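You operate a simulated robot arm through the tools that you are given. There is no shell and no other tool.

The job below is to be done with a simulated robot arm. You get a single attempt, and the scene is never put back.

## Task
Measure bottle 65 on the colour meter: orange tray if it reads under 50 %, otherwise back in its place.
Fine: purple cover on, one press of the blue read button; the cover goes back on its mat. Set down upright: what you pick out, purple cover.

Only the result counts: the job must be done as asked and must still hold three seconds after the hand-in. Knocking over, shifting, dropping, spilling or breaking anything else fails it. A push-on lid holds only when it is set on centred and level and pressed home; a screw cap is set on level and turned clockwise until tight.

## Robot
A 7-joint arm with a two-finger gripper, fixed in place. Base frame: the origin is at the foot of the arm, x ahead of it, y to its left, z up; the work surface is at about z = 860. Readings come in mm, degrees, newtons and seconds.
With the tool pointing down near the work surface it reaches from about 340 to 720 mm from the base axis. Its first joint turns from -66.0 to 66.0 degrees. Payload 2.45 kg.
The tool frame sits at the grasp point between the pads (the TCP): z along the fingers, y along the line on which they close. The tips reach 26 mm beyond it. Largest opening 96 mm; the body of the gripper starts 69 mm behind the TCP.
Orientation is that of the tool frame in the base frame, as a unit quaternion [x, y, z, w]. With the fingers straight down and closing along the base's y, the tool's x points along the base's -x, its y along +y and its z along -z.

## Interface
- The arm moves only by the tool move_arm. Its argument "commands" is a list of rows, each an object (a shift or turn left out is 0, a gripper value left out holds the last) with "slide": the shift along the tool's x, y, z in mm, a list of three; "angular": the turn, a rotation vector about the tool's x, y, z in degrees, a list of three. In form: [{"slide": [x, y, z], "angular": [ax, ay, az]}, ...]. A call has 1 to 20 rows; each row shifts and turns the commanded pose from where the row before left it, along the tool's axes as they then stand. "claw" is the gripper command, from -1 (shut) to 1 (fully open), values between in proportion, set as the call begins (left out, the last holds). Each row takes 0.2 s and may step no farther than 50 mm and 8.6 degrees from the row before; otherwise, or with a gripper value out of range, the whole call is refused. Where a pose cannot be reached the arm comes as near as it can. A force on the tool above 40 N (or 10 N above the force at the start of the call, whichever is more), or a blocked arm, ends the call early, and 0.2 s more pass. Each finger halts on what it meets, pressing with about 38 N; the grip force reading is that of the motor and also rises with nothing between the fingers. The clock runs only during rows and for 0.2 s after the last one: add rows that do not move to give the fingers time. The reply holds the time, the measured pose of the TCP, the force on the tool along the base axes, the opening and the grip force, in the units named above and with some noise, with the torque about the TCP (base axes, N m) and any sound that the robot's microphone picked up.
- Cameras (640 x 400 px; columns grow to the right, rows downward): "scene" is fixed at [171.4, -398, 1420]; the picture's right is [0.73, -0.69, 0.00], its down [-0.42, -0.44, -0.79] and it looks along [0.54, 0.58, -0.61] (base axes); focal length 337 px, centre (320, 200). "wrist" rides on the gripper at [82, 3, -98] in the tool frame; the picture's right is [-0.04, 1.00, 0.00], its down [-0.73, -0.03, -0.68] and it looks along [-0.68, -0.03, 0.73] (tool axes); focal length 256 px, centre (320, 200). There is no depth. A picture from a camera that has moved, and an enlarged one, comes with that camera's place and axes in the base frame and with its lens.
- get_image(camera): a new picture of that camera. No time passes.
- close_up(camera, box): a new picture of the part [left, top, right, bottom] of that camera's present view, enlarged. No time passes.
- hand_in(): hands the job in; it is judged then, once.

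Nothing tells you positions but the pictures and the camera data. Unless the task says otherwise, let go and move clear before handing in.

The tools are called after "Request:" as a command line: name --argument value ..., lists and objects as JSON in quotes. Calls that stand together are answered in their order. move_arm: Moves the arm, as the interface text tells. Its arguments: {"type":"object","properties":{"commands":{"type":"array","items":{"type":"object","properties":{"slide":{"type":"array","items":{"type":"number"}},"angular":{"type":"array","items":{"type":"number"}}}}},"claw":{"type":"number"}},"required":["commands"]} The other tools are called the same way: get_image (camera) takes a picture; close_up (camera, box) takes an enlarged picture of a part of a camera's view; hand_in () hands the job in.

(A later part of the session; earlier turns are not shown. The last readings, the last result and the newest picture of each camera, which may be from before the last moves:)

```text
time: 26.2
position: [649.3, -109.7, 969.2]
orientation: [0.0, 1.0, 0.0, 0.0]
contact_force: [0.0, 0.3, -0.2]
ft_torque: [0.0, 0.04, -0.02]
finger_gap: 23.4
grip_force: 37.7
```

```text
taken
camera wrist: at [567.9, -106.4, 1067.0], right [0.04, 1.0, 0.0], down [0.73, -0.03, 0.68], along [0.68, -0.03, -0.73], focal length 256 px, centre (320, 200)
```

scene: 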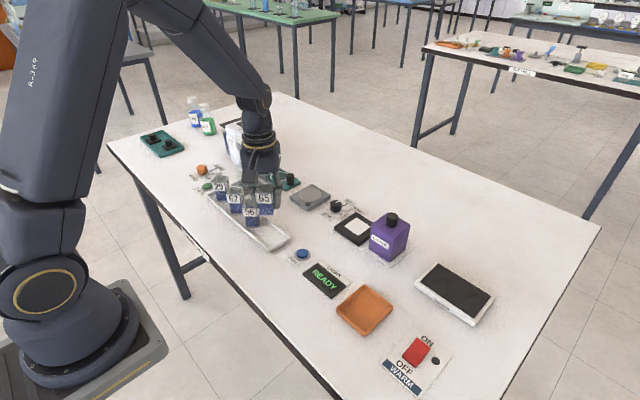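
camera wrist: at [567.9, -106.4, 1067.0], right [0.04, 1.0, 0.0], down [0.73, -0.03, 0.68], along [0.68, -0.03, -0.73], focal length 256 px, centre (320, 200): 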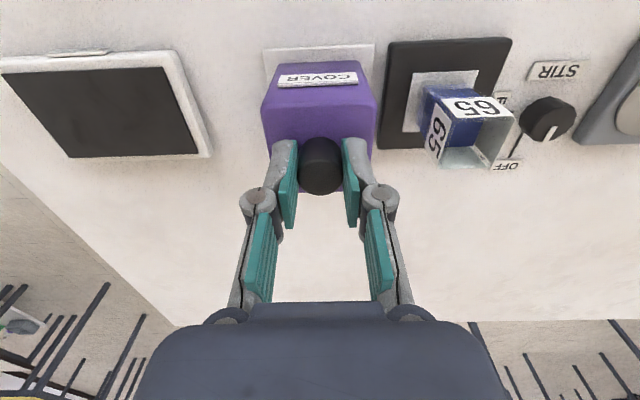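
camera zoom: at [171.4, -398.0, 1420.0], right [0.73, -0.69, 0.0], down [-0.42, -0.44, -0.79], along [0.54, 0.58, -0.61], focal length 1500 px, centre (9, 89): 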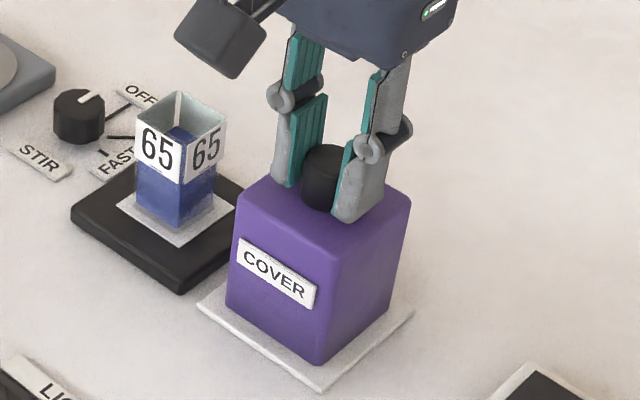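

The knob is gripped (gap 23.4 mm). I'll lift the cover straight up about 100 mm to clear the bottle's rim.

Request:
move_arm --commands '[{"slide": [0, 0, -4]}, {"slide": [0, 0, -8]}, {"slide": [0, 0, -14]}, {"slide": [0, 0, -16]}, {"slide": [0, 0, -16]}, {"slide": [0, 0, -16]}, {"slide": [0, 0, -16]}, {"slide": [0, 0, -10]}, {"slide": [0, 0, 0]}, {"slide": [0, 0, 0]}]'

Request:
get_image --camera "scene"

Request:
close_up --camera "scene" --box '[320, 140, 440, 270]'

Request:
get_image --camera "wrist"

```text
time: 28.4
position: [649.2, -109.3, 1068.7]
orientation: [0.0, 1.0, 0.0, 0.0]
contact_force: [0.0, 0.4, -0.6]
ft_torque: [-0.02, 0.01, 0.02]
finger_gap: 23.8
grip_force: 38.1
```

```text
taken
```

scene: 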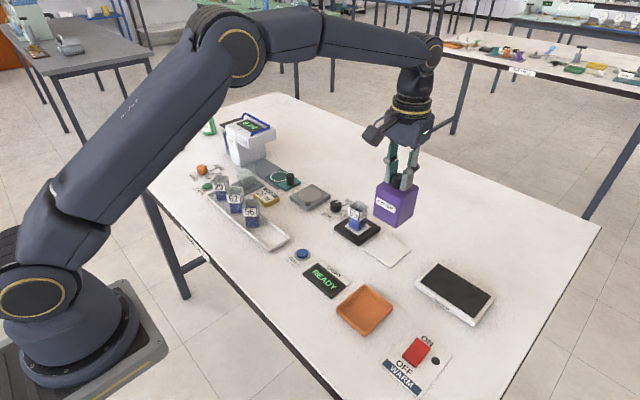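

```text
3.08 times, centred on (380, 205) of scene
camera zoom: at [171.4, -398.0, 1420.0], right [0.73, -0.69, 0.0], down [-0.42, -0.44, -0.79], along [0.54, 0.58, -0.61], focal length 1038 px, centre (135, 185)
```

zoom: 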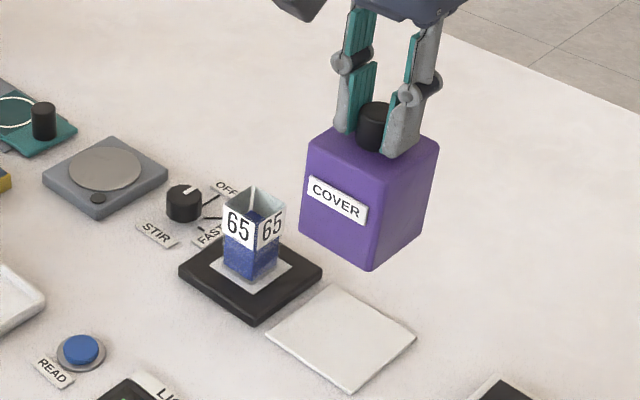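

```text
taken
camera wrist: at [568.1, -106.4, 1166.4], right [0.04, 1.0, 0.0], down [0.73, -0.03, 0.68], along [0.68, -0.03, -0.73], focal length 256 px, centre (320, 200)
```

wrist: 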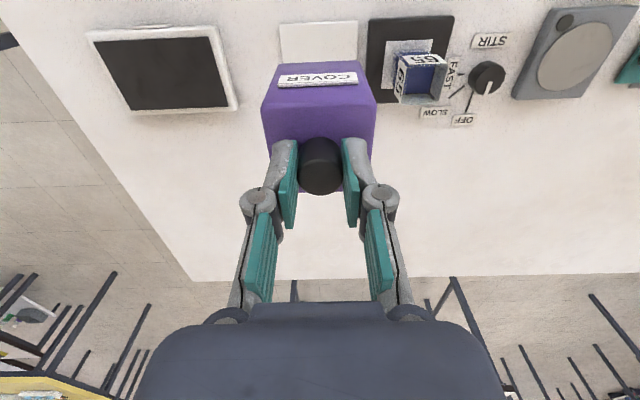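

The cover is up and level, well above the bottle's rim. I'll carry it sideways over the meter and check the alignment.

Request:
move_arm --commands '[{"slide": [-0.5, 8, 0]}, {"slide": [-0.5, 15, 0]}, {"slide": [-0.5, 18, 0]}, {"slide": [-0.5, 18, 0]}, {"slide": [-0.5, 16, 0]}, {"slide": [0, 10, 0]}, {"slide": [0, 5, 0]}, {"slide": [0, 0, 0]}, {"slide": [0, 0, 0]}]'

Request:
close_up --camera "scene" --box '[300, 150, 420, 270]'

Request:
get_image --camera "wrist"

Request:
close_up --camera "wrist" --box '[220, 0, 420, 150]'

```text
time: 30.4
position: [652.0, -17.8, 1069.9]
orientation: [0.001, 1.0, -0.001, 0.0]
contact_force: [-0.1, 0.4, -0.5]
ft_torque: [-0.03, 0.01, 0.02]
finger_gap: 23.7
grip_force: 38.0
```

```text
3.33 times, centred on (360, 210) of scene
camera zoom: at [171.5, -398.0, 1420.0], right [0.73, -0.69, 0.0], down [-0.42, -0.44, -0.79], along [0.54, 0.58, -0.61], focal length 1125 px, centre (187, 167)
```

zoom: 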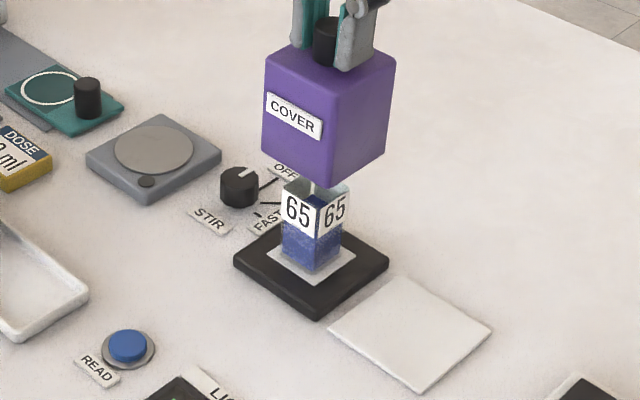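

```text
taken
camera wrist: at [571.3, -15.2, 1166.8], right [0.04, 1.0, 0.0], down [0.73, -0.03, 0.68], along [0.68, -0.03, -0.73], focal length 256 px, centre (320, 200)
```

wrist: 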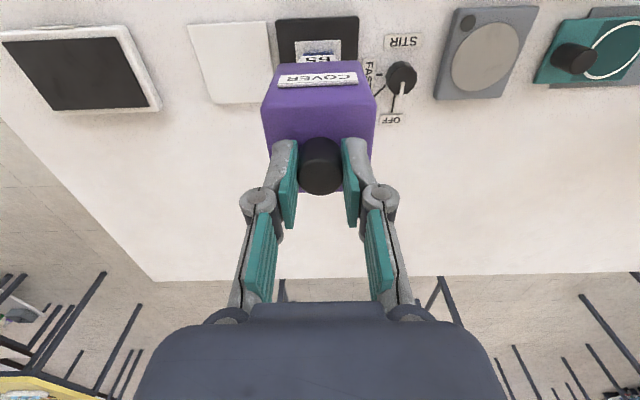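

```text
2.67 times, centred on (320, 75) of wrist
camera zoom: at [571.3, -15.2, 1166.8], right [0.04, 1.0, 0.0], down [0.73, -0.03, 0.68], along [0.68, -0.03, -0.73], focal length 683 px, centre (320, 533)
```

zoom: 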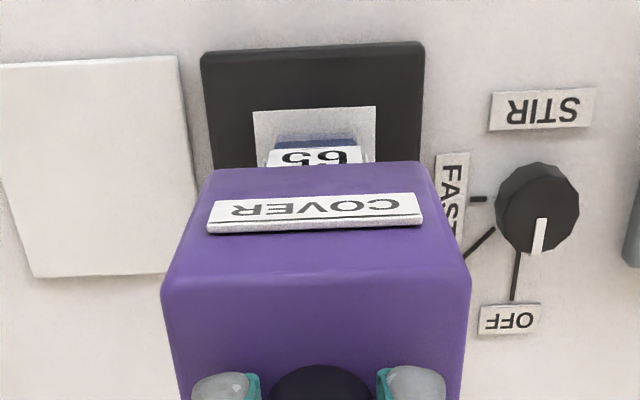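

The cover is about 2 mm off the pad's centre in both directions. I'll correct that, lower to just above the bottle's rim and recheck.

Request:
move_arm --commands '[{"slide": [2.0, -2.0, 0]}, {"slide": [0, 0, 5]}, {"slide": [0, 0, 8]}, {"slide": [0, 0, 5]}, {"slide": [0, 0, 0]}, {"slide": [0, 0, 0]}]'

Request:
close_up --camera "scene" --box '[310, 160, 410, 260]'

Request:
close_up --camera "wrist" --box '[220, 0, 420, 150]'

```text
time: 31.8
position: [649.1, -23.2, 1052.5]
orientation: [0.001, 1.0, 0.0, 0.0]
contact_force: [-0.1, -0.2, 0.2]
ft_torque: [0.05, -0.02, -0.06]
finger_gap: 23.5
grip_force: 38.1
```

```text
4.00 times, centred on (360, 210) of scene
camera zoom: at [171.5, -398.0, 1420.0], right [0.73, -0.69, 0.0], down [-0.42, -0.44, -0.79], along [0.54, 0.58, -0.61], focal length 1350 px, centre (160, 160)
```

zoom: 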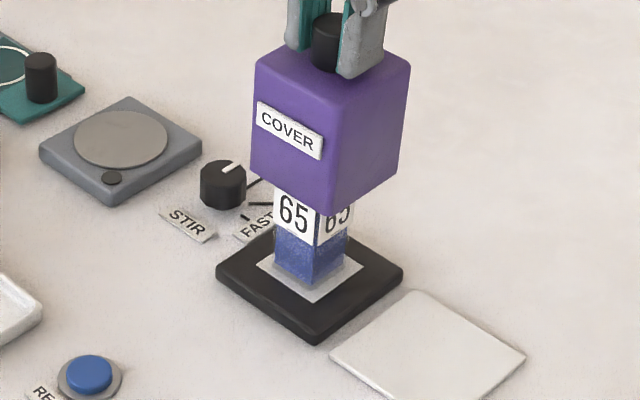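

```text
2.67 times, centred on (320, 75) of wrist
camera zoom: at [569.1, -18.9, 1149.3], right [0.04, 1.0, 0.0], down [0.73, -0.03, 0.68], along [0.68, -0.03, -0.73], focal length 683 px, centre (320, 533)
```

zoom: 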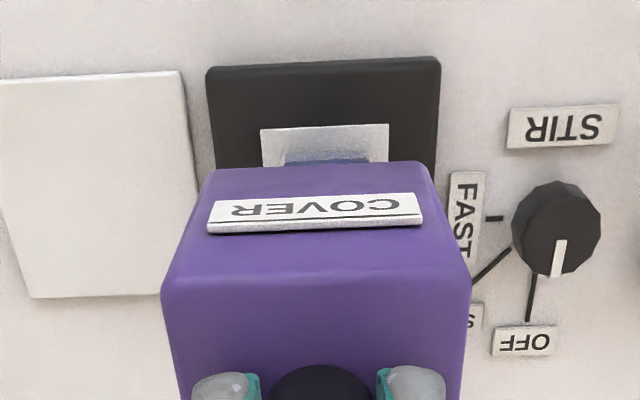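

Now it's within about 1.5 mm. One more small correction, then I'll lower the cover over the bottle, watching the force.

Request:
move_arm --commands '[{"slide": [0, 1.3, 0]}, {"slide": [0, 0, 6]}, {"slide": [0, 0, 8]}, {"slide": [0, 0, 8]}, {"slide": [0, 0, 4]}, {"slide": [0, 0, 0]}, {"slide": [0, 0, 0]}]'

Request:
close_up --camera "scene" --box '[310, 160, 410, 260]'

Request:
close_up --camera "wrist" --box '[220, 0, 420, 150]'

```text
time: 33.4
position: [650.2, -21.8, 1024.5]
orientation: [0.0, 1.0, 0.0, 0.0]
contact_force: [-0.2, 1.9, -1.0]
ft_torque: [-0.02, 0.02, -0.02]
finger_gap: 23.8
grip_force: 37.3
```

```text
4.00 times, centred on (360, 210) of scene
camera zoom: at [171.5, -398.0, 1420.0], right [0.73, -0.69, 0.0], down [-0.42, -0.44, -0.79], along [0.54, 0.58, -0.61], focal length 1350 px, centre (160, 160)
```

zoom: 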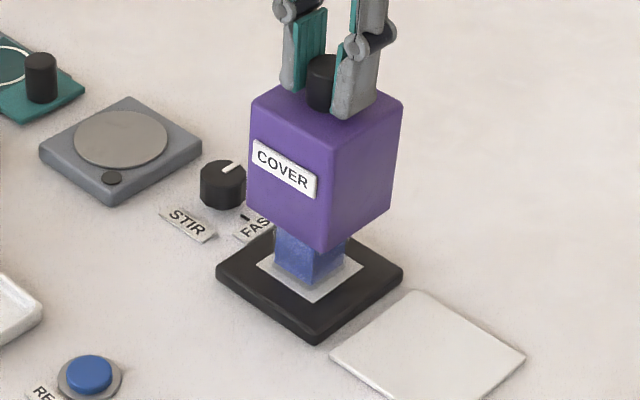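

```text
2.67 times, centred on (320, 75) of wrist
camera zoom: at [568.8, -17.7, 1122.7], right [0.04, 1.0, 0.0], down [0.73, -0.03, 0.68], along [0.68, -0.03, -0.73], focal length 683 px, centre (320, 533)
```

zoom: 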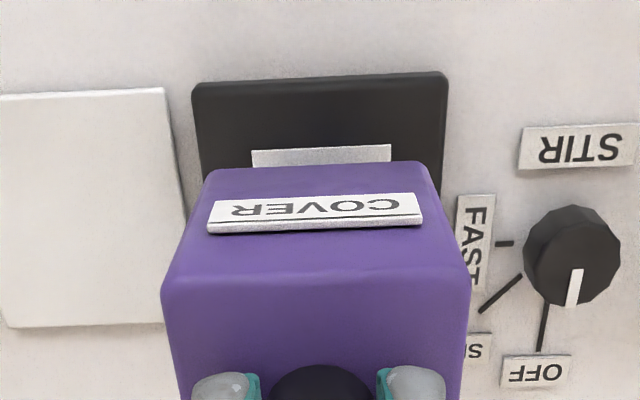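

The cover is centred and already around the bottle's upper part. I'll continue lowering to a few mm above the frame.

Request:
move_arm --commands '[{"slide": [0, 0, 6]}, {"slide": [0, 0, 8]}, {"slide": [0, 0, 8]}, {"slide": [0, 0, 8]}, {"slide": [0, 0, 6]}, {"slide": [0, 0, 3]}, {"slide": [0, 0, 0]}, {"slide": [0, 0, 0]}]'

Request:
close_up --camera "scene" --box '[320, 180, 410, 260]'

Request:
close_up --camera "wrist" --box '[220, 30, 420, 180]'

```text
time: 35.2
position: [649.4, -21.0, 987.4]
orientation: [0.0, 1.0, 0.0, 0.0]
contact_force: [-0.9, -0.1, -0.7]
ft_torque: [0.02, -0.04, 0.0]
finger_gap: 23.9
grip_force: 37.9
```

```text
5.00 times, centred on (365, 220) of scene
camera zoom: at [171.5, -398.0, 1420.0], right [0.73, -0.69, 0.0], down [-0.42, -0.44, -0.79], along [0.54, 0.58, -0.61], focal length 1687 px, centre (95, 100)
```

zoom: 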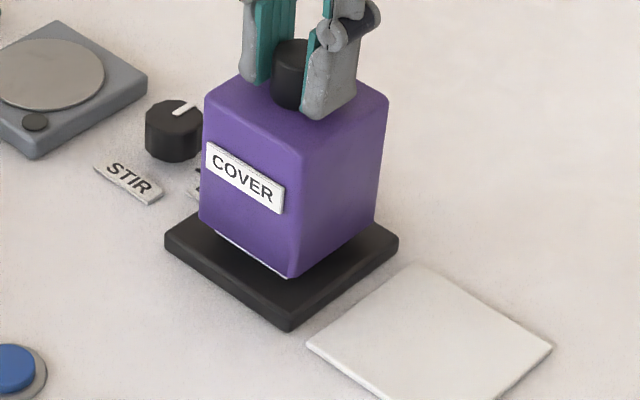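

```text
2.67 times, centred on (320, 105) of wrist
camera zoom: at [568.1, -17.7, 1085.1], right [0.04, 1.0, 0.0], down [0.73, -0.03, 0.68], along [0.68, -0.03, -0.73], focal length 683 px, centre (320, 453)
```

zoom: 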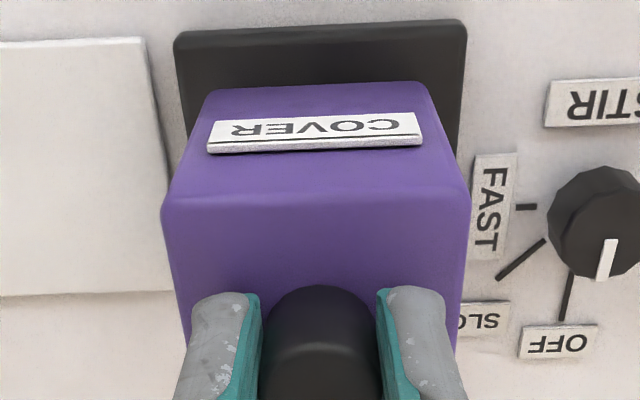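

The cover is around the bottle and about 8–9 mm above the frame. Lowering in small steps until contact.

Request:
move_arm --commands '[{"slide": [0, 0, 2]}, {"slide": [0, 0, 2]}, {"slide": [0, 0, 2]}, {"slide": [0, 0, 0]}]'

Request:
move_arm --commands '[{"slide": [0, 0, 1]}, {"slide": [0, 0, 0]}]'

```text
time: 36.2
position: [649.4, -20.6, 979.4]
orientation: [0.0, 1.0, 0.0, 0.0]
contact_force: [-0.8, 0.2, -0.6]
ft_torque: [0.02, -0.02, 0.01]
finger_gap: 23.8
grip_force: 37.7
```

```text
time: 36.8
position: [648.9, -22.4, 978.9]
orientation: [-0.001, 1.0, 0.0, 0.0]
contact_force: [-0.4, 0.1, -0.8]
ft_torque: [0.0, 0.0, 0.01]
finger_gap: 23.5
grip_force: 38.2
```

Request:
move_arm --commands '[{"slide": [0, 0, 1]}, {"slide": [0, 0, 0]}]'

Request:
close_up --camera "scene" --box '[330, 200, 400, 255]'

```text
time: 37.4
position: [650.3, -21.0, 978.1]
orientation: [0.0, 1.0, 0.0, 0.0]
contact_force: [0.3, -0.6, -1.5]
ft_torque: [-0.02, 0.0, 0.03]
finger_gap: 23.2
grip_force: 37.7
```

```text
7.27 times, centred on (365, 228) of scene
camera zoom: at [171.5, -398.0, 1420.0], right [0.73, -0.69, 0.0], down [-0.42, -0.44, -0.79], along [0.54, 0.58, -0.61], focal length 2454 px, centre (-7, 0)
```

zoom: 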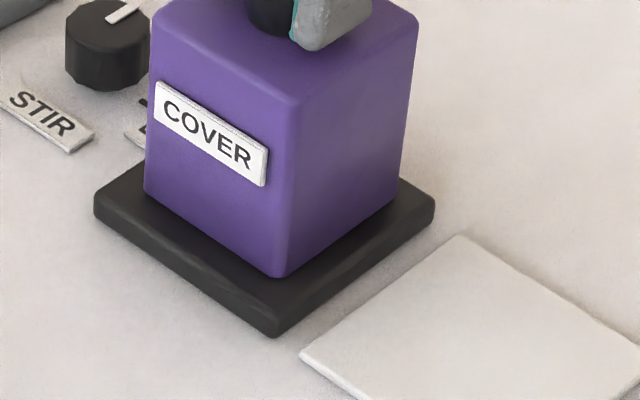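

The cover looks almost seated; a bit further until contact shows in the force.

Request:
move_arm --commands '[{"slide": [0, 0, 0.8]}, {"slide": [0, 0, 0]}]'

Request:
move_arm --commands '[{"slide": [0, 0, 0.8]}, {"slide": [0, 0, 0]}]'

```text
time: 38.0
position: [649.9, -22.3, 977.3]
orientation: [0.001, 1.0, 0.0, 0.0]
contact_force: [-0.8, 0.5, -0.7]
ft_torque: [0.04, 0.01, 0.0]
finger_gap: 23.6
grip_force: 38.6
```

```text
time: 38.6
position: [649.3, -21.2, 976.7]
orientation: [0.0, 1.0, 0.001, 0.0]
contact_force: [-0.2, -0.9, 1.3]
ft_torque: [-0.03, 0.04, 0.0]
finger_gap: 23.8
grip_force: 38.4
```

Request:
move_arm --commands '[{"slide": [0, 0, 0.8]}, {"slide": [0, 0, 0]}]'

Request:
close_up --camera "scene" --box '[330, 200, 400, 255]'

Request:
close_up --camera "wrist" --box '[220, 30, 420, 180]'

```text
time: 39.2
position: [649.6, -21.6, 975.8]
orientation: [0.0, 1.0, 0.0, 0.001]
contact_force: [-2.1, -2.1, 15.2]
ft_torque: [-0.08, 0.61, 0.02]
finger_gap: 23.7
grip_force: 38.4
```

```text
7.27 times, centred on (365, 228) of scene
camera zoom: at [171.1, -398.1, 1420.0], right [0.73, -0.69, 0.0], down [-0.42, -0.44, -0.79], along [0.54, 0.58, -0.61], focal length 2454 px, centre (-7, 0)
```

zoom: 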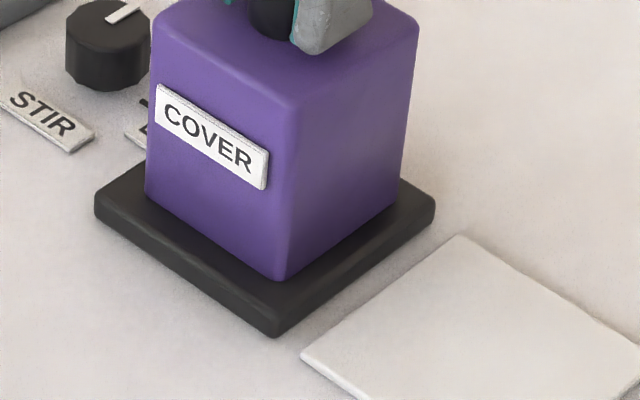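

```text
2.67 times, centred on (320, 105) of wrist
camera zoom: at [568.5, -17.7, 1074.8], right [0.04, 1.0, 0.0], down [0.73, -0.03, 0.68], along [0.68, -0.03, -0.73], focal length 683 px, centre (320, 453)
```

zoom: 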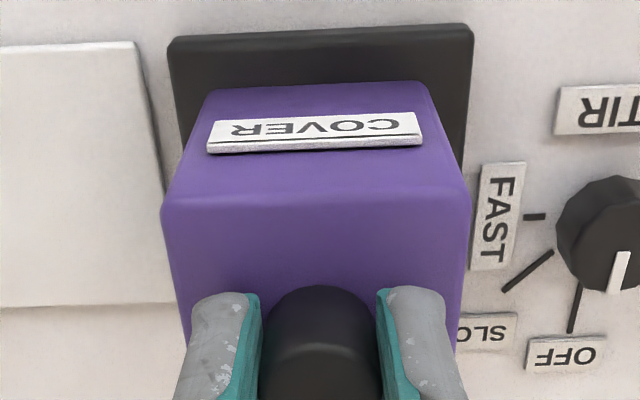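

The cover is seated on the frame (15 N contact). I'll ease off a touch and release the knob.

Request:
move_arm --commands '[{"slide": [0, 0, -0.7]}, {"slide": [0, 0, 0]}]'

Request:
move_arm --commands '[{"slide": [0, 0, 0]}, {"slide": [0, 0, 0]}, {"slide": [0, 0, 0]}]' --claw 0.1

Request:
close_up --camera "scene" --box '[320, 180, 410, 260]'

Request:
get_image --camera "wrist"

```text
time: 39.8
position: [649.6, -21.0, 977.2]
orientation: [0.0, 1.0, 0.0, 0.0]
contact_force: [-1.2, -3.7, 9.7]
ft_torque: [-0.09, -0.07, -0.03]
finger_gap: 23.5
grip_force: 38.1
```

```text
time: 40.6
position: [650.0, -20.6, 976.1]
orientation: [0.0, 1.0, 0.0, 0.0]
contact_force: [-0.1, -0.3, -0.6]
ft_torque: [-0.01, -0.03, 0.01]
finger_gap: 52.8
grip_force: 0.1
```

```text
5.00 times, centred on (365, 220) of scene
camera zoom: at [171.4, -398.0, 1420.0], right [0.73, -0.69, 0.0], down [-0.42, -0.44, -0.79], along [0.54, 0.58, -0.61], focal length 1687 px, centre (95, 100)
```

zoom: 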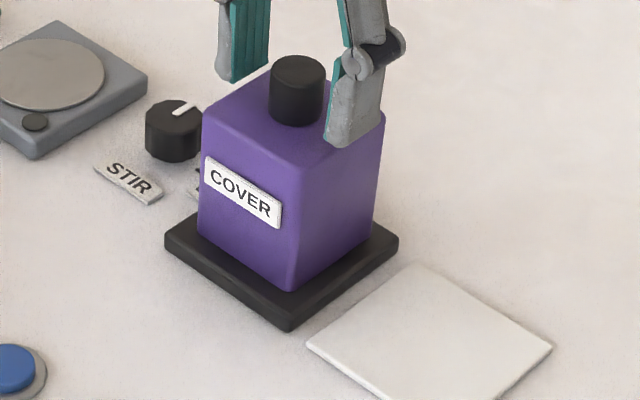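

```text
taken
camera wrist: at [569.0, -17.0, 1074.7], right [0.04, 1.0, 0.0], down [0.73, -0.03, 0.68], along [0.68, -0.03, -0.73], focal length 256 px, centre (320, 200)
```

wrist: 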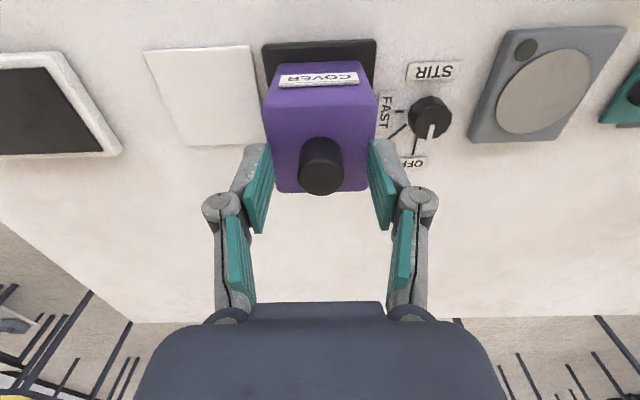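

The cover sits squarely over bottle 65. I'll rise, pull back toward the read button and look at it and the display.

Request:
move_arm --commands '[{"slide": [0, 0, -15]}, {"slide": [0, 0, -25]}, {"slide": [0, 0, -25]}, {"slide": [35, 5, 0]}, {"slide": [40, 7, 0]}, {"slide": [40, 7, 0]}, {"slide": [40, 7, 5]}, {"slide": [40, 7, 10]}, {"slide": [35, 0, 10]}, {"slide": [0, 0, 0]}, {"slide": [0, 0, 0]}]'

Request:
get_image --camera "wrist"

Request:
close_up --camera "wrist" --box '[240, 80, 400, 200]'

Request:
get_image --camera "scene"

```text
time: 43.0
position: [417.1, 12.6, 1017.1]
orientation: [0.001, 1.0, -0.001, 0.0]
contact_force: [-0.4, -0.6, 0.6]
ft_torque: [-0.01, -0.02, -0.02]
finger_gap: 52.8
grip_force: 0.1
```

```text
taken
camera wrist: at [338.7, 16.5, 1114.8], right [0.04, 1.0, 0.0], down [0.73, -0.03, 0.68], along [0.68, -0.03, -0.73], focal length 256 px, centre (320, 200)
```

wrist: 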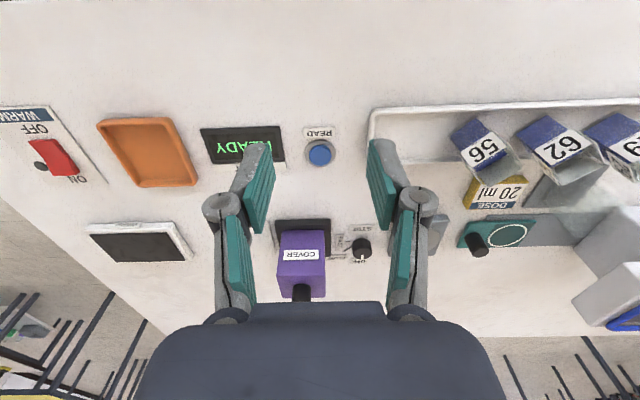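

```text
3.33 times, centred on (320, 140) of wrist
camera zoom: at [338.7, 16.5, 1114.8], right [0.04, 1.0, 0.0], down [0.73, -0.03, 0.68], along [0.68, -0.03, -0.73], focal length 853 px, centre (320, 400)
```

zoom: 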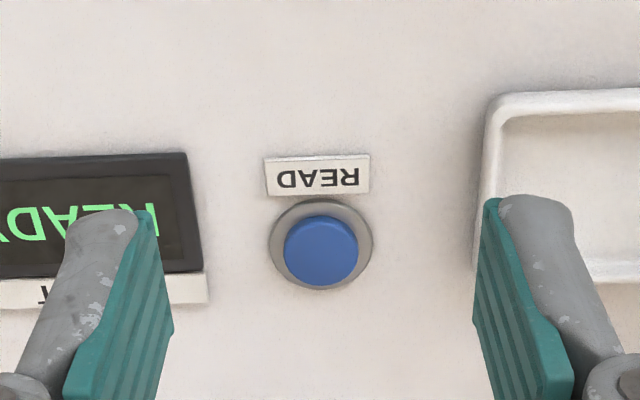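

```text
taken
```

scene: 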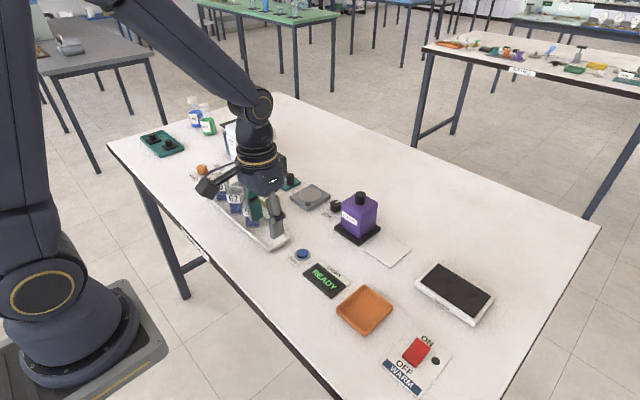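

The blue read button is near (495, 10). I'll shut the gripper and move above it.

Request:
move_arm --commands '[{"slide": [-25, -1, 15]}, {"slide": [-25, -1, 20]}, {"slide": [-24, -1.2, 20]}, {"slide": [0, 0, 0]}, {"slide": [0, 0, 0]}]' --claw -1

Request:
get_image --camera "wrist"

Request:
close_up --camera "wrist" --box '[240, 60, 400, 180]'

Request:
close_up --camera "scene" --box '[250, 190, 350, 300]'

```text
time: 44.2
position: [494.9, 7.3, 964.3]
orientation: [0.0, 1.0, 0.001, 0.0]
contact_force: [1.0, 0.2, 0.2]
ft_torque: [0.03, 0.01, 0.02]
finger_gap: 0.2
grip_force: 28.6
```

```text
taken
camera wrist: at [412.9, 10.8, 1061.3], right [0.04, 1.0, 0.0], down [0.73, -0.03, 0.68], along [0.68, -0.03, -0.73], focal length 256 px, centre (320, 200)
```

wrist: 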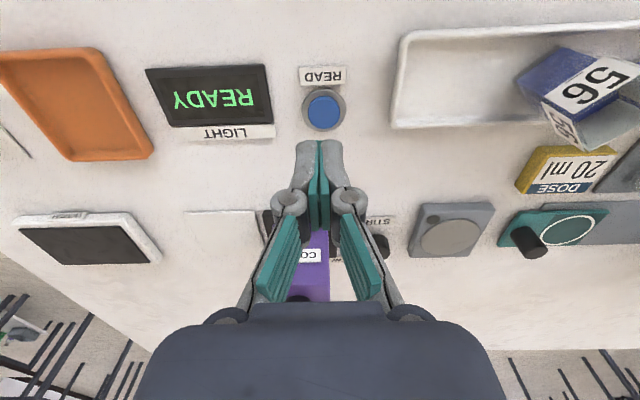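

```text
3.33 times, centred on (320, 120) of wrist
camera zoom: at [412.9, 10.8, 1061.3], right [0.04, 1.0, 0.0], down [0.73, -0.03, 0.68], along [0.68, -0.03, -0.73], focal length 853 px, centre (320, 467)
```

zoom: 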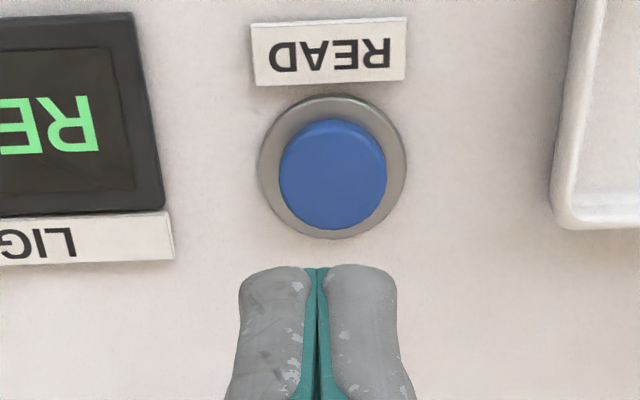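

```text
3.64 times, centred on (300, 245) of scene
camera zoom: at [171.4, -398.0, 1420.0], right [0.73, -0.69, 0.0], down [-0.42, -0.44, -0.79], along [0.54, 0.58, -0.61], focal length 1227 px, centre (393, 36)
```

zoom: 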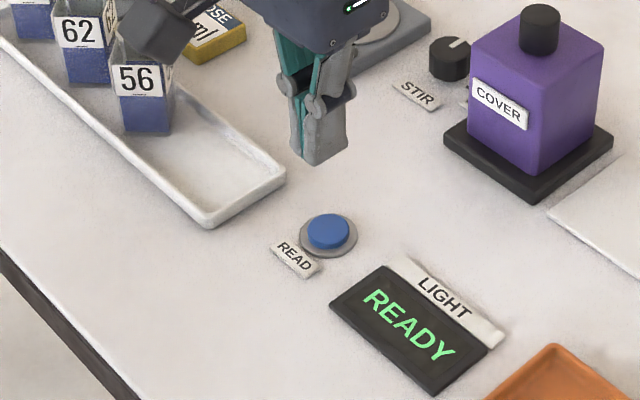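

The button is offset about (-2, +2.4) mm in the tool frame. I'll correct and come down to just above it.

Request:
move_arm --commands '[{"slide": [-2, 2.4, 0]}, {"slide": [0, 0, 15]}, {"slide": [0, 0, 15]}, {"slide": [0, 0, 12]}, {"slide": [0, 0, 8]}, {"slide": [0, 0, 0]}, {"slide": [0, 0, 0]}]'

Request:
close_up --camera "wrist" --box '[240, 100, 400, 220]'

Request:
close_up --camera "scene" --box '[270, 210, 350, 280]'

```text
time: 45.8
position: [495.3, 10.5, 912.0]
orientation: [-0.001, 1.0, 0.0, 0.0]
contact_force: [0.3, -0.6, 0.3]
ft_torque: [0.02, 0.02, 0.02]
finger_gap: 0.2
grip_force: 28.7
```

```text
3.33 times, centred on (320, 160) of wrist
camera zoom: at [414.5, 14.7, 1010.6], right [0.04, 1.0, 0.0], down [0.73, -0.03, 0.68], along [0.68, -0.03, -0.73], focal length 853 px, centre (320, 333)
```

zoom: 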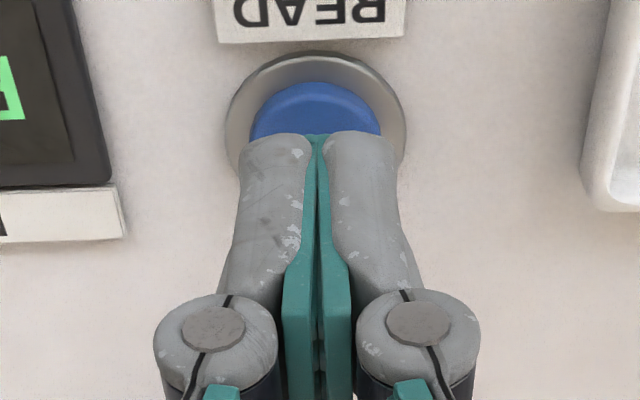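

```text
5.71 times, centred on (310, 245) of scene
camera zoom: at [171.4, -398.0, 1420.0], right [0.73, -0.69, 0.0], down [-0.42, -0.44, -0.79], along [0.54, 0.58, -0.61], focal length 1928 px, centre (377, -57)
```

zoom: 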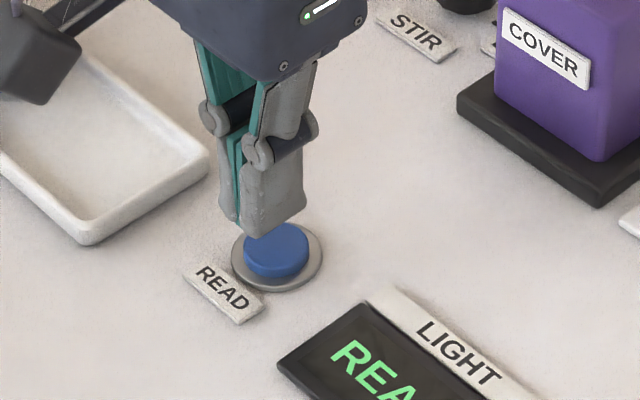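

The closed fingertips are right above the button. Lowering slowly now.

Request:
move_arm --commands '[{"slide": [0, 0, 2]}, {"slide": [0, 0, 2]}, {"slide": [0, 0, 2]}, {"slide": [0, 0, 0]}]'

Request:
close_up --camera "scene" --box '[270, 210, 350, 300]'

```text
time: 46.8
position: [495.2, 10.9, 907.3]
orientation: [0.0, 1.0, 0.0, 0.0]
contact_force: [0.2, -0.2, -0.1]
ft_torque: [0.03, 0.03, 0.0]
finger_gap: 0.1
grip_force: 28.7
```

```text
4.44 times, centred on (310, 255) of scene
camera zoom: at [171.4, -398.0, 1420.0], right [0.73, -0.69, 0.0], down [-0.42, -0.44, -0.79], along [0.54, 0.58, -0.61], focal length 1500 px, centre (364, -44)
```

zoom: 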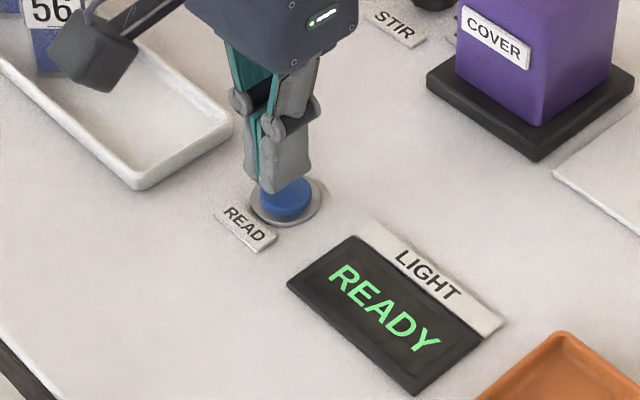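

Request:
move_arm --commands '[{"slide": [0, 0, 1]}, {"slide": [0, 0, 1]}, {"slide": [0, 0, 1]}, {"slide": [0, 0, 0]}]'

Request:
close_up --camera "scene" --box '[270, 210, 350, 300]'

```text
time: 47.8
position: [495.6, 11.9, 903.0]
orientation: [0.001, 1.0, 0.0, 0.0]
contact_force: [0.7, -0.7, -0.1]
ft_torque: [0.03, 0.01, -0.03]
finger_gap: 0.0
grip_force: 28.6
```

```text
4.44 times, centred on (310, 255) of scene
camera zoom: at [171.4, -398.0, 1420.0], right [0.73, -0.69, 0.0], down [-0.42, -0.44, -0.79], along [0.54, 0.58, -0.61], focal length 1500 px, centre (364, -44)
```

zoom: 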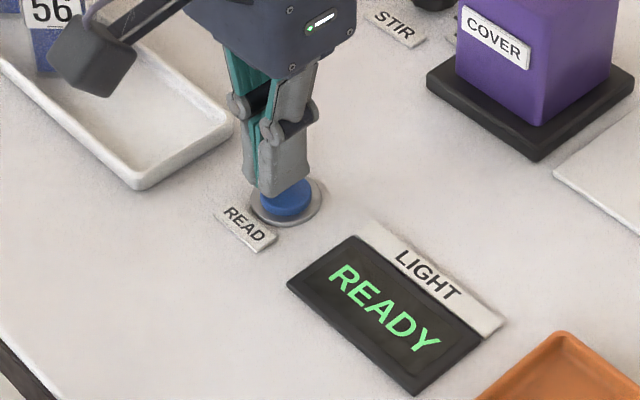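

No contact yet; continuing in 1 mm steps.

Request:
move_arm --commands '[{"slide": [0, 0, 1]}, {"slide": [0, 0, 1]}, {"slide": [0, 0, 0]}]'

Request:
close_up --camera "scene" --box '[270, 210, 350, 300]'

```text
time: 48.6
position: [496.4, 11.0, 901.9]
orientation: [-0.001, 1.0, 0.0, 0.001]
contact_force: [-0.3, -0.3, -1.0]
ft_torque: [0.01, -0.02, 0.0]
finger_gap: 0.0
grip_force: 28.7
```

```text
4.44 times, centred on (310, 255) of scene
camera zoom: at [171.4, -398.0, 1420.0], right [0.73, -0.69, 0.0], down [-0.42, -0.44, -0.79], along [0.54, 0.58, -0.61], focal length 1500 px, centre (364, -44)
```

zoom: 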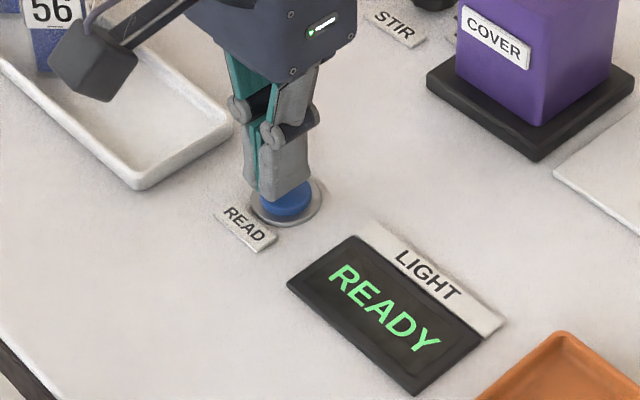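

Request:
move_arm --commands '[{"slide": [0, 0, 1]}, {"slide": [0, 0, 1]}, {"slide": [0, 0, 0]}]'

Request:
close_up --camera "scene" --box '[270, 210, 350, 300]'

```text
time: 49.4
position: [495.1, 11.8, 898.8]
orientation: [0.0, 1.0, 0.0, -0.001]
contact_force: [0.3, -0.3, 0.2]
ft_torque: [-0.04, -0.03, 0.04]
finger_gap: 0.0
grip_force: 28.5
```

```text
4.44 times, centred on (310, 255) of scene
camera zoom: at [171.4, -398.0, 1420.0], right [0.73, -0.69, 0.0], down [-0.42, -0.44, -0.79], along [0.54, 0.58, -0.61], focal length 1500 px, centre (364, -44)
```

zoom: 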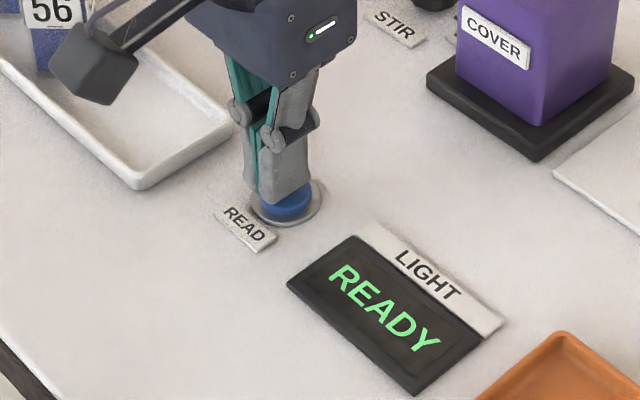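

Still no contact. Continuing.

Request:
move_arm --commands '[{"slide": [0, 0, 1]}, {"slide": [0, 0, 1]}, {"slide": [0, 0, 0]}]'

Request:
close_up --camera "scene" --box '[280, 220, 350, 300]'

```text
time: 50.2
position: [494.5, 11.1, 897.5]
orientation: [0.0, 1.0, 0.0, 0.0]
contact_force: [0.2, -0.4, -0.5]
ft_torque: [0.04, -0.01, 0.0]
finger_gap: 0.1
grip_force: 28.1
```

```text
5.00 times, centred on (315, 260) of scene
camera zoom: at [171.4, -398.0, 1420.0], right [0.73, -0.69, 0.0], down [-0.42, -0.44, -0.79], along [0.54, 0.58, -0.61], focal length 1687 px, centre (345, -100)
```

zoom: 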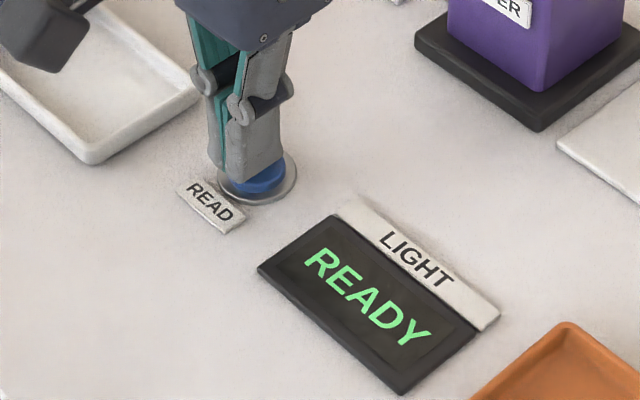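

Request:
move_arm --commands '[{"slide": [0, 0, 1]}, {"slide": [0, 0, 0]}]'

Request:
close_up --camera "scene" --box '[280, 220, 350, 300]'

```text
time: 50.8
position: [495.2, 11.6, 896.9]
orientation: [-0.001, 1.0, 0.001, 0.0]
contact_force: [-0.7, 0.3, -0.2]
ft_torque: [-0.01, 0.01, -0.03]
finger_gap: 0.0
grip_force: 28.6
```

```text
5.00 times, centred on (315, 260) of scene
camera zoom: at [171.4, -398.0, 1420.0], right [0.73, -0.69, 0.0], down [-0.42, -0.44, -0.79], along [0.54, 0.58, -0.61], focal length 1687 px, centre (345, -100)
```

zoom: 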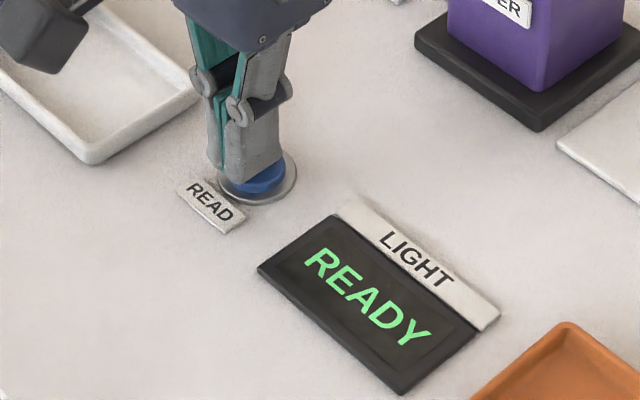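

Request:
move_arm --commands '[{"slide": [0, 0, 1]}, {"slide": [0, 0, 0]}]'

Request:
move_arm --commands '[{"slide": [0, 0, 1]}, {"slide": [0, 0, 0]}]'

Request:
close_up --camera "scene" --box '[280, 220, 350, 300]'

```text
time: 51.4
position: [495.3, 12.4, 894.4]
orientation: [0.0, 1.0, 0.0, 0.0]
contact_force: [-0.4, -0.5, 0.1]
ft_torque: [-0.02, -0.01, -0.01]
finger_gap: 0.0
grip_force: 28.1
```

```text
time: 52.0
position: [496.6, 11.9, 894.4]
orientation: [0.001, 1.0, 0.0, -0.001]
contact_force: [0.7, -0.3, -0.7]
ft_torque: [0.01, -0.02, -0.01]
finger_gap: 0.0
grip_force: 28.4
```

```text
5.00 times, centred on (315, 260) of scene
camera zoom: at [171.4, -398.0, 1420.0], right [0.73, -0.69, 0.0], down [-0.42, -0.44, -0.79], along [0.54, 0.58, -0.61], focal length 1687 px, centre (345, -100)
```

zoom: 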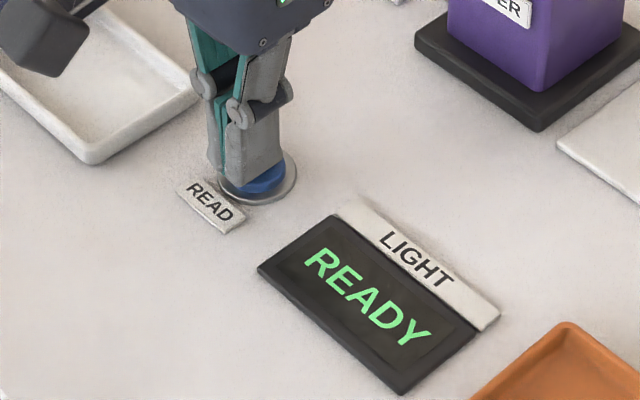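

Request:
move_arm --commands '[{"slide": [0, 0, 1]}, {"slide": [0, 0, 0]}]'

Request:
close_up --camera "wrist" --box '[260, 100, 380, 200]'

Request:
close_up --camera "scene" --box '[285, 230, 325, 270]'

```text
time: 52.6
position: [494.2, 12.3, 892.9]
orientation: [0.001, 1.0, 0.0, 0.0]
contact_force: [-0.3, 0.2, 1.1]
ft_torque: [-0.02, 0.03, -0.02]
finger_gap: 6.0
grip_force: 28.6
```

```text
4.00 times, centred on (320, 150) of wrist
camera zoom: at [414.7, 15.5, 990.2], right [0.04, 1.0, 0.0], down [0.73, -0.03, 0.68], along [0.68, -0.03, -0.73], focal length 1024 px, centre (320, 400)
```

zoom: 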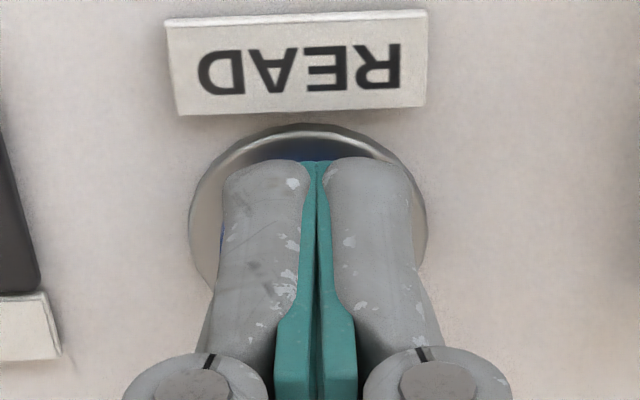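

```text
10.00 times, centred on (305, 250) of scene
camera zoom: at [171.4, -398.0, 1420.0], right [0.73, -0.69, 0.0], down [-0.42, -0.44, -0.79], along [0.54, 0.58, -0.61], focal length 3374 px, centre (470, -300)
```

zoom: 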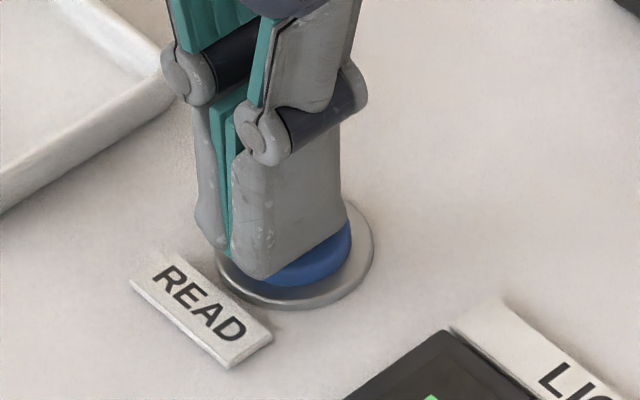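

Request:
move_arm --commands '[{"slide": [0, 0, 1]}, {"slide": [0, 0, 0]}]'

Request:
close_up --camera "scene" --box '[280, 230, 350, 300]'

```text
time: 53.2
position: [494.6, 10.4, 892.7]
orientation: [0.001, 1.0, 0.0, 0.0]
contact_force: [0.2, 0.2, 1.1]
ft_torque: [-0.01, 0.0, -0.03]
finger_gap: 6.0
grip_force: 28.5
```

```text
5.71 times, centred on (315, 265) of scene
camera zoom: at [171.4, -398.0, 1420.0], right [0.73, -0.69, 0.0], down [-0.42, -0.44, -0.79], along [0.54, 0.58, -0.61], focal length 1928 px, centre (349, -171)
```

zoom: 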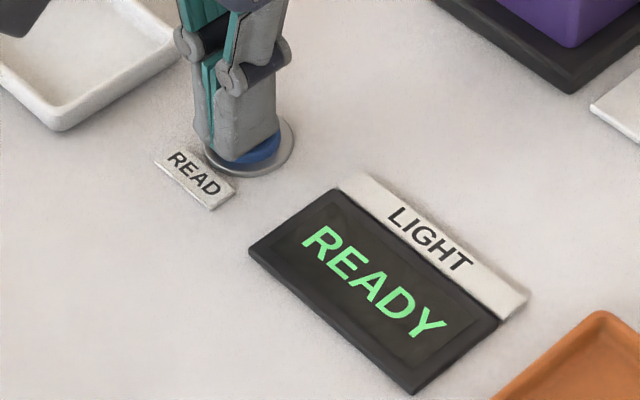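

Request:
move_arm --commands '[{"slide": [0, 0, 1]}, {"slide": [0, 0, 0]}]'

Request:
close_up --camera "scene" --box '[280, 230, 350, 300]'

```text
time: 53.8
position: [495.8, 11.5, 891.6]
orientation: [0.0, 1.0, 0.0, 0.0]
contact_force: [-0.4, 0.8, 1.4]
ft_torque: [-0.05, 0.02, -0.02]
finger_gap: 6.0
grip_force: 28.7
heard: click
```

```text
5.71 times, centred on (315, 265) of scene
camera zoom: at [171.4, -398.0, 1420.0], right [0.73, -0.69, 0.0], down [-0.42, -0.44, -0.79], along [0.54, 0.58, -0.61], focal length 1928 px, centre (349, -171)
```

zoom: 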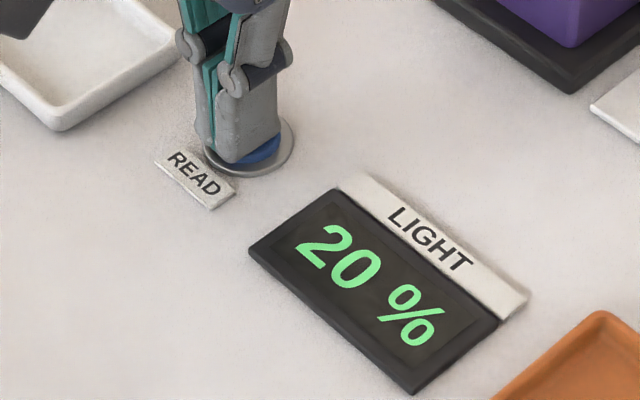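

A click was heard and the display reads 20 %, so bottle 65 goes to the orange tray. I'll rise straight off the button and confirm the reading stays.

Request:
move_arm --commands '[{"slide": [0, 0, -10]}, {"slide": [0, 0, -25]}, {"slide": [0, 0, -40]}, {"slide": [0, 0, -40]}, {"slide": [0, 0, -35]}, {"slide": [0, 0, 0]}]'

Request:
get_image --camera "scene"

Request:
close_up --camera "scene" --box '[280, 230, 400, 340]'

Request:
get_image --camera "wrist"

```text
time: 55.2
position: [491.6, 9.6, 1039.8]
orientation: [0.0, 1.0, 0.0, 0.0]
contact_force: [-0.1, 1.8, 0.6]
ft_torque: [-0.02, 0.0, 0.03]
finger_gap: 0.1
grip_force: 28.8
```

```text
taken
```

scene: 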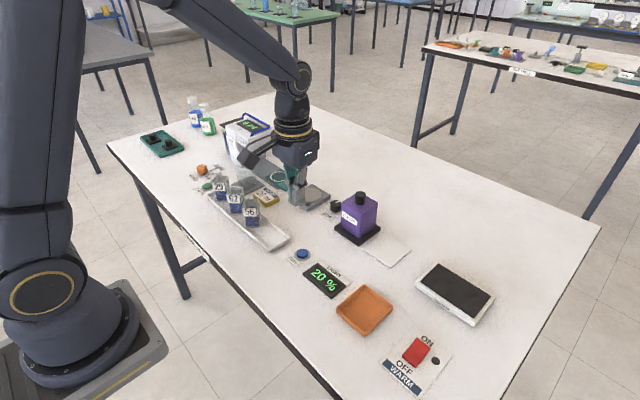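

```text
3.64 times, centred on (340, 285) of scene
camera zoom: at [171.4, -398.0, 1420.0], right [0.73, -0.69, 0.0], down [-0.42, -0.44, -0.79], along [0.54, 0.58, -0.61], focal length 1227 px, centre (247, -109)
```

zoom: 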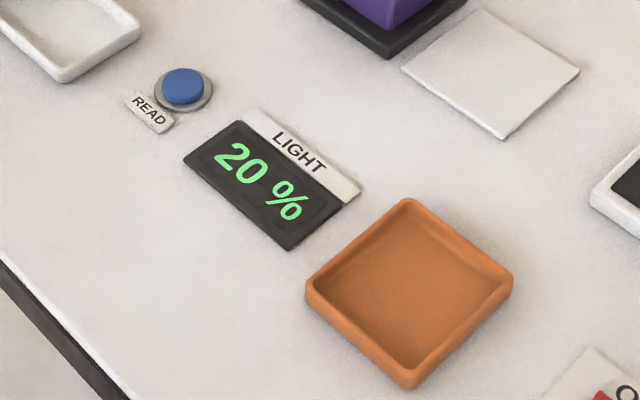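

```text
taken
camera wrist: at [411.6, 13.0, 1137.6], right [0.04, 1.0, 0.0], down [0.73, -0.03, 0.68], along [0.68, -0.03, -0.73], focal length 256 px, centre (320, 200)
```

wrist: 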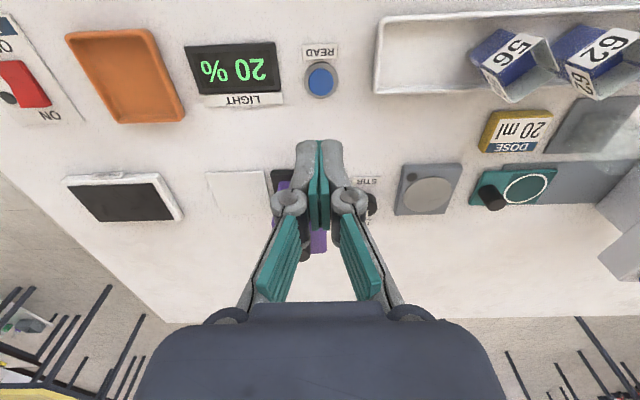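

The reading of 20 % holds. I'll open the gripper and go back above the cover's knob.

Request:
move_arm --commands '[{"slide": [-39.4, -7.5, 0]}, {"slide": [-39.4, -7.5, 0]}, {"slide": [-39.4, -7.5, 0]}, {"slide": [-39.2, -7.5, 0]}, {"slide": [0, 0, 15]}, {"slide": [0, 0, 10]}, {"slide": [0, 0, 0]}, {"slide": [0, 0, 0]}]' --claw 0.15

Request:
close_up --camera "wrist" --box '[220, 60, 420, 210]'

Request:
close_up --camera "scene" --box '[310, 160, 410, 260]'

```text
time: 57.0
position: [651.9, -18.9, 1016.6]
orientation: [0.0, 1.0, -0.001, -0.001]
contact_force: [0.5, 0.4, -0.1]
ft_torque: [0.01, 0.01, 0.0]
finger_gap: 55.1
grip_force: 0.0
```

```text
2.67 times, centred on (320, 135) of wrist
camera zoom: at [571.0, -15.1, 1114.3], right [0.04, 1.0, 0.0], down [0.73, -0.03, 0.68], along [0.68, -0.03, -0.73], focal length 683 px, centre (320, 373)
```

zoom: 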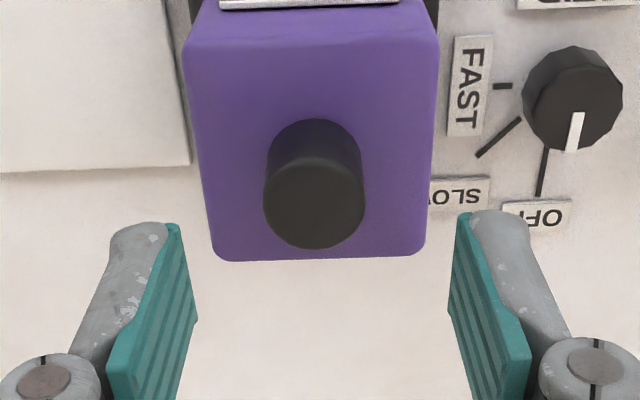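

```text
4.00 times, centred on (360, 210) of scene
camera zoom: at [171.4, -398.0, 1420.0], right [0.73, -0.69, 0.0], down [-0.42, -0.44, -0.79], along [0.54, 0.58, -0.61], focal length 1350 px, centre (160, 160)
```

zoom: 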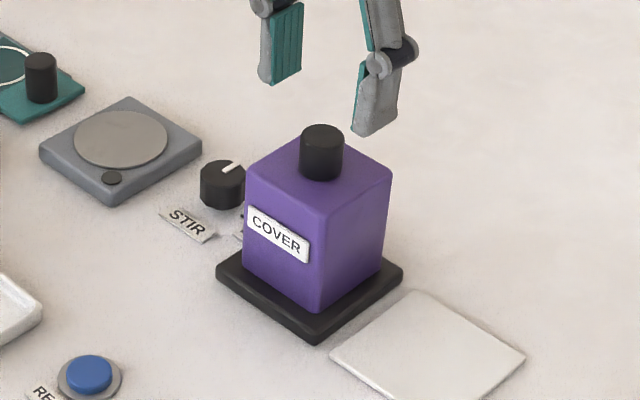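

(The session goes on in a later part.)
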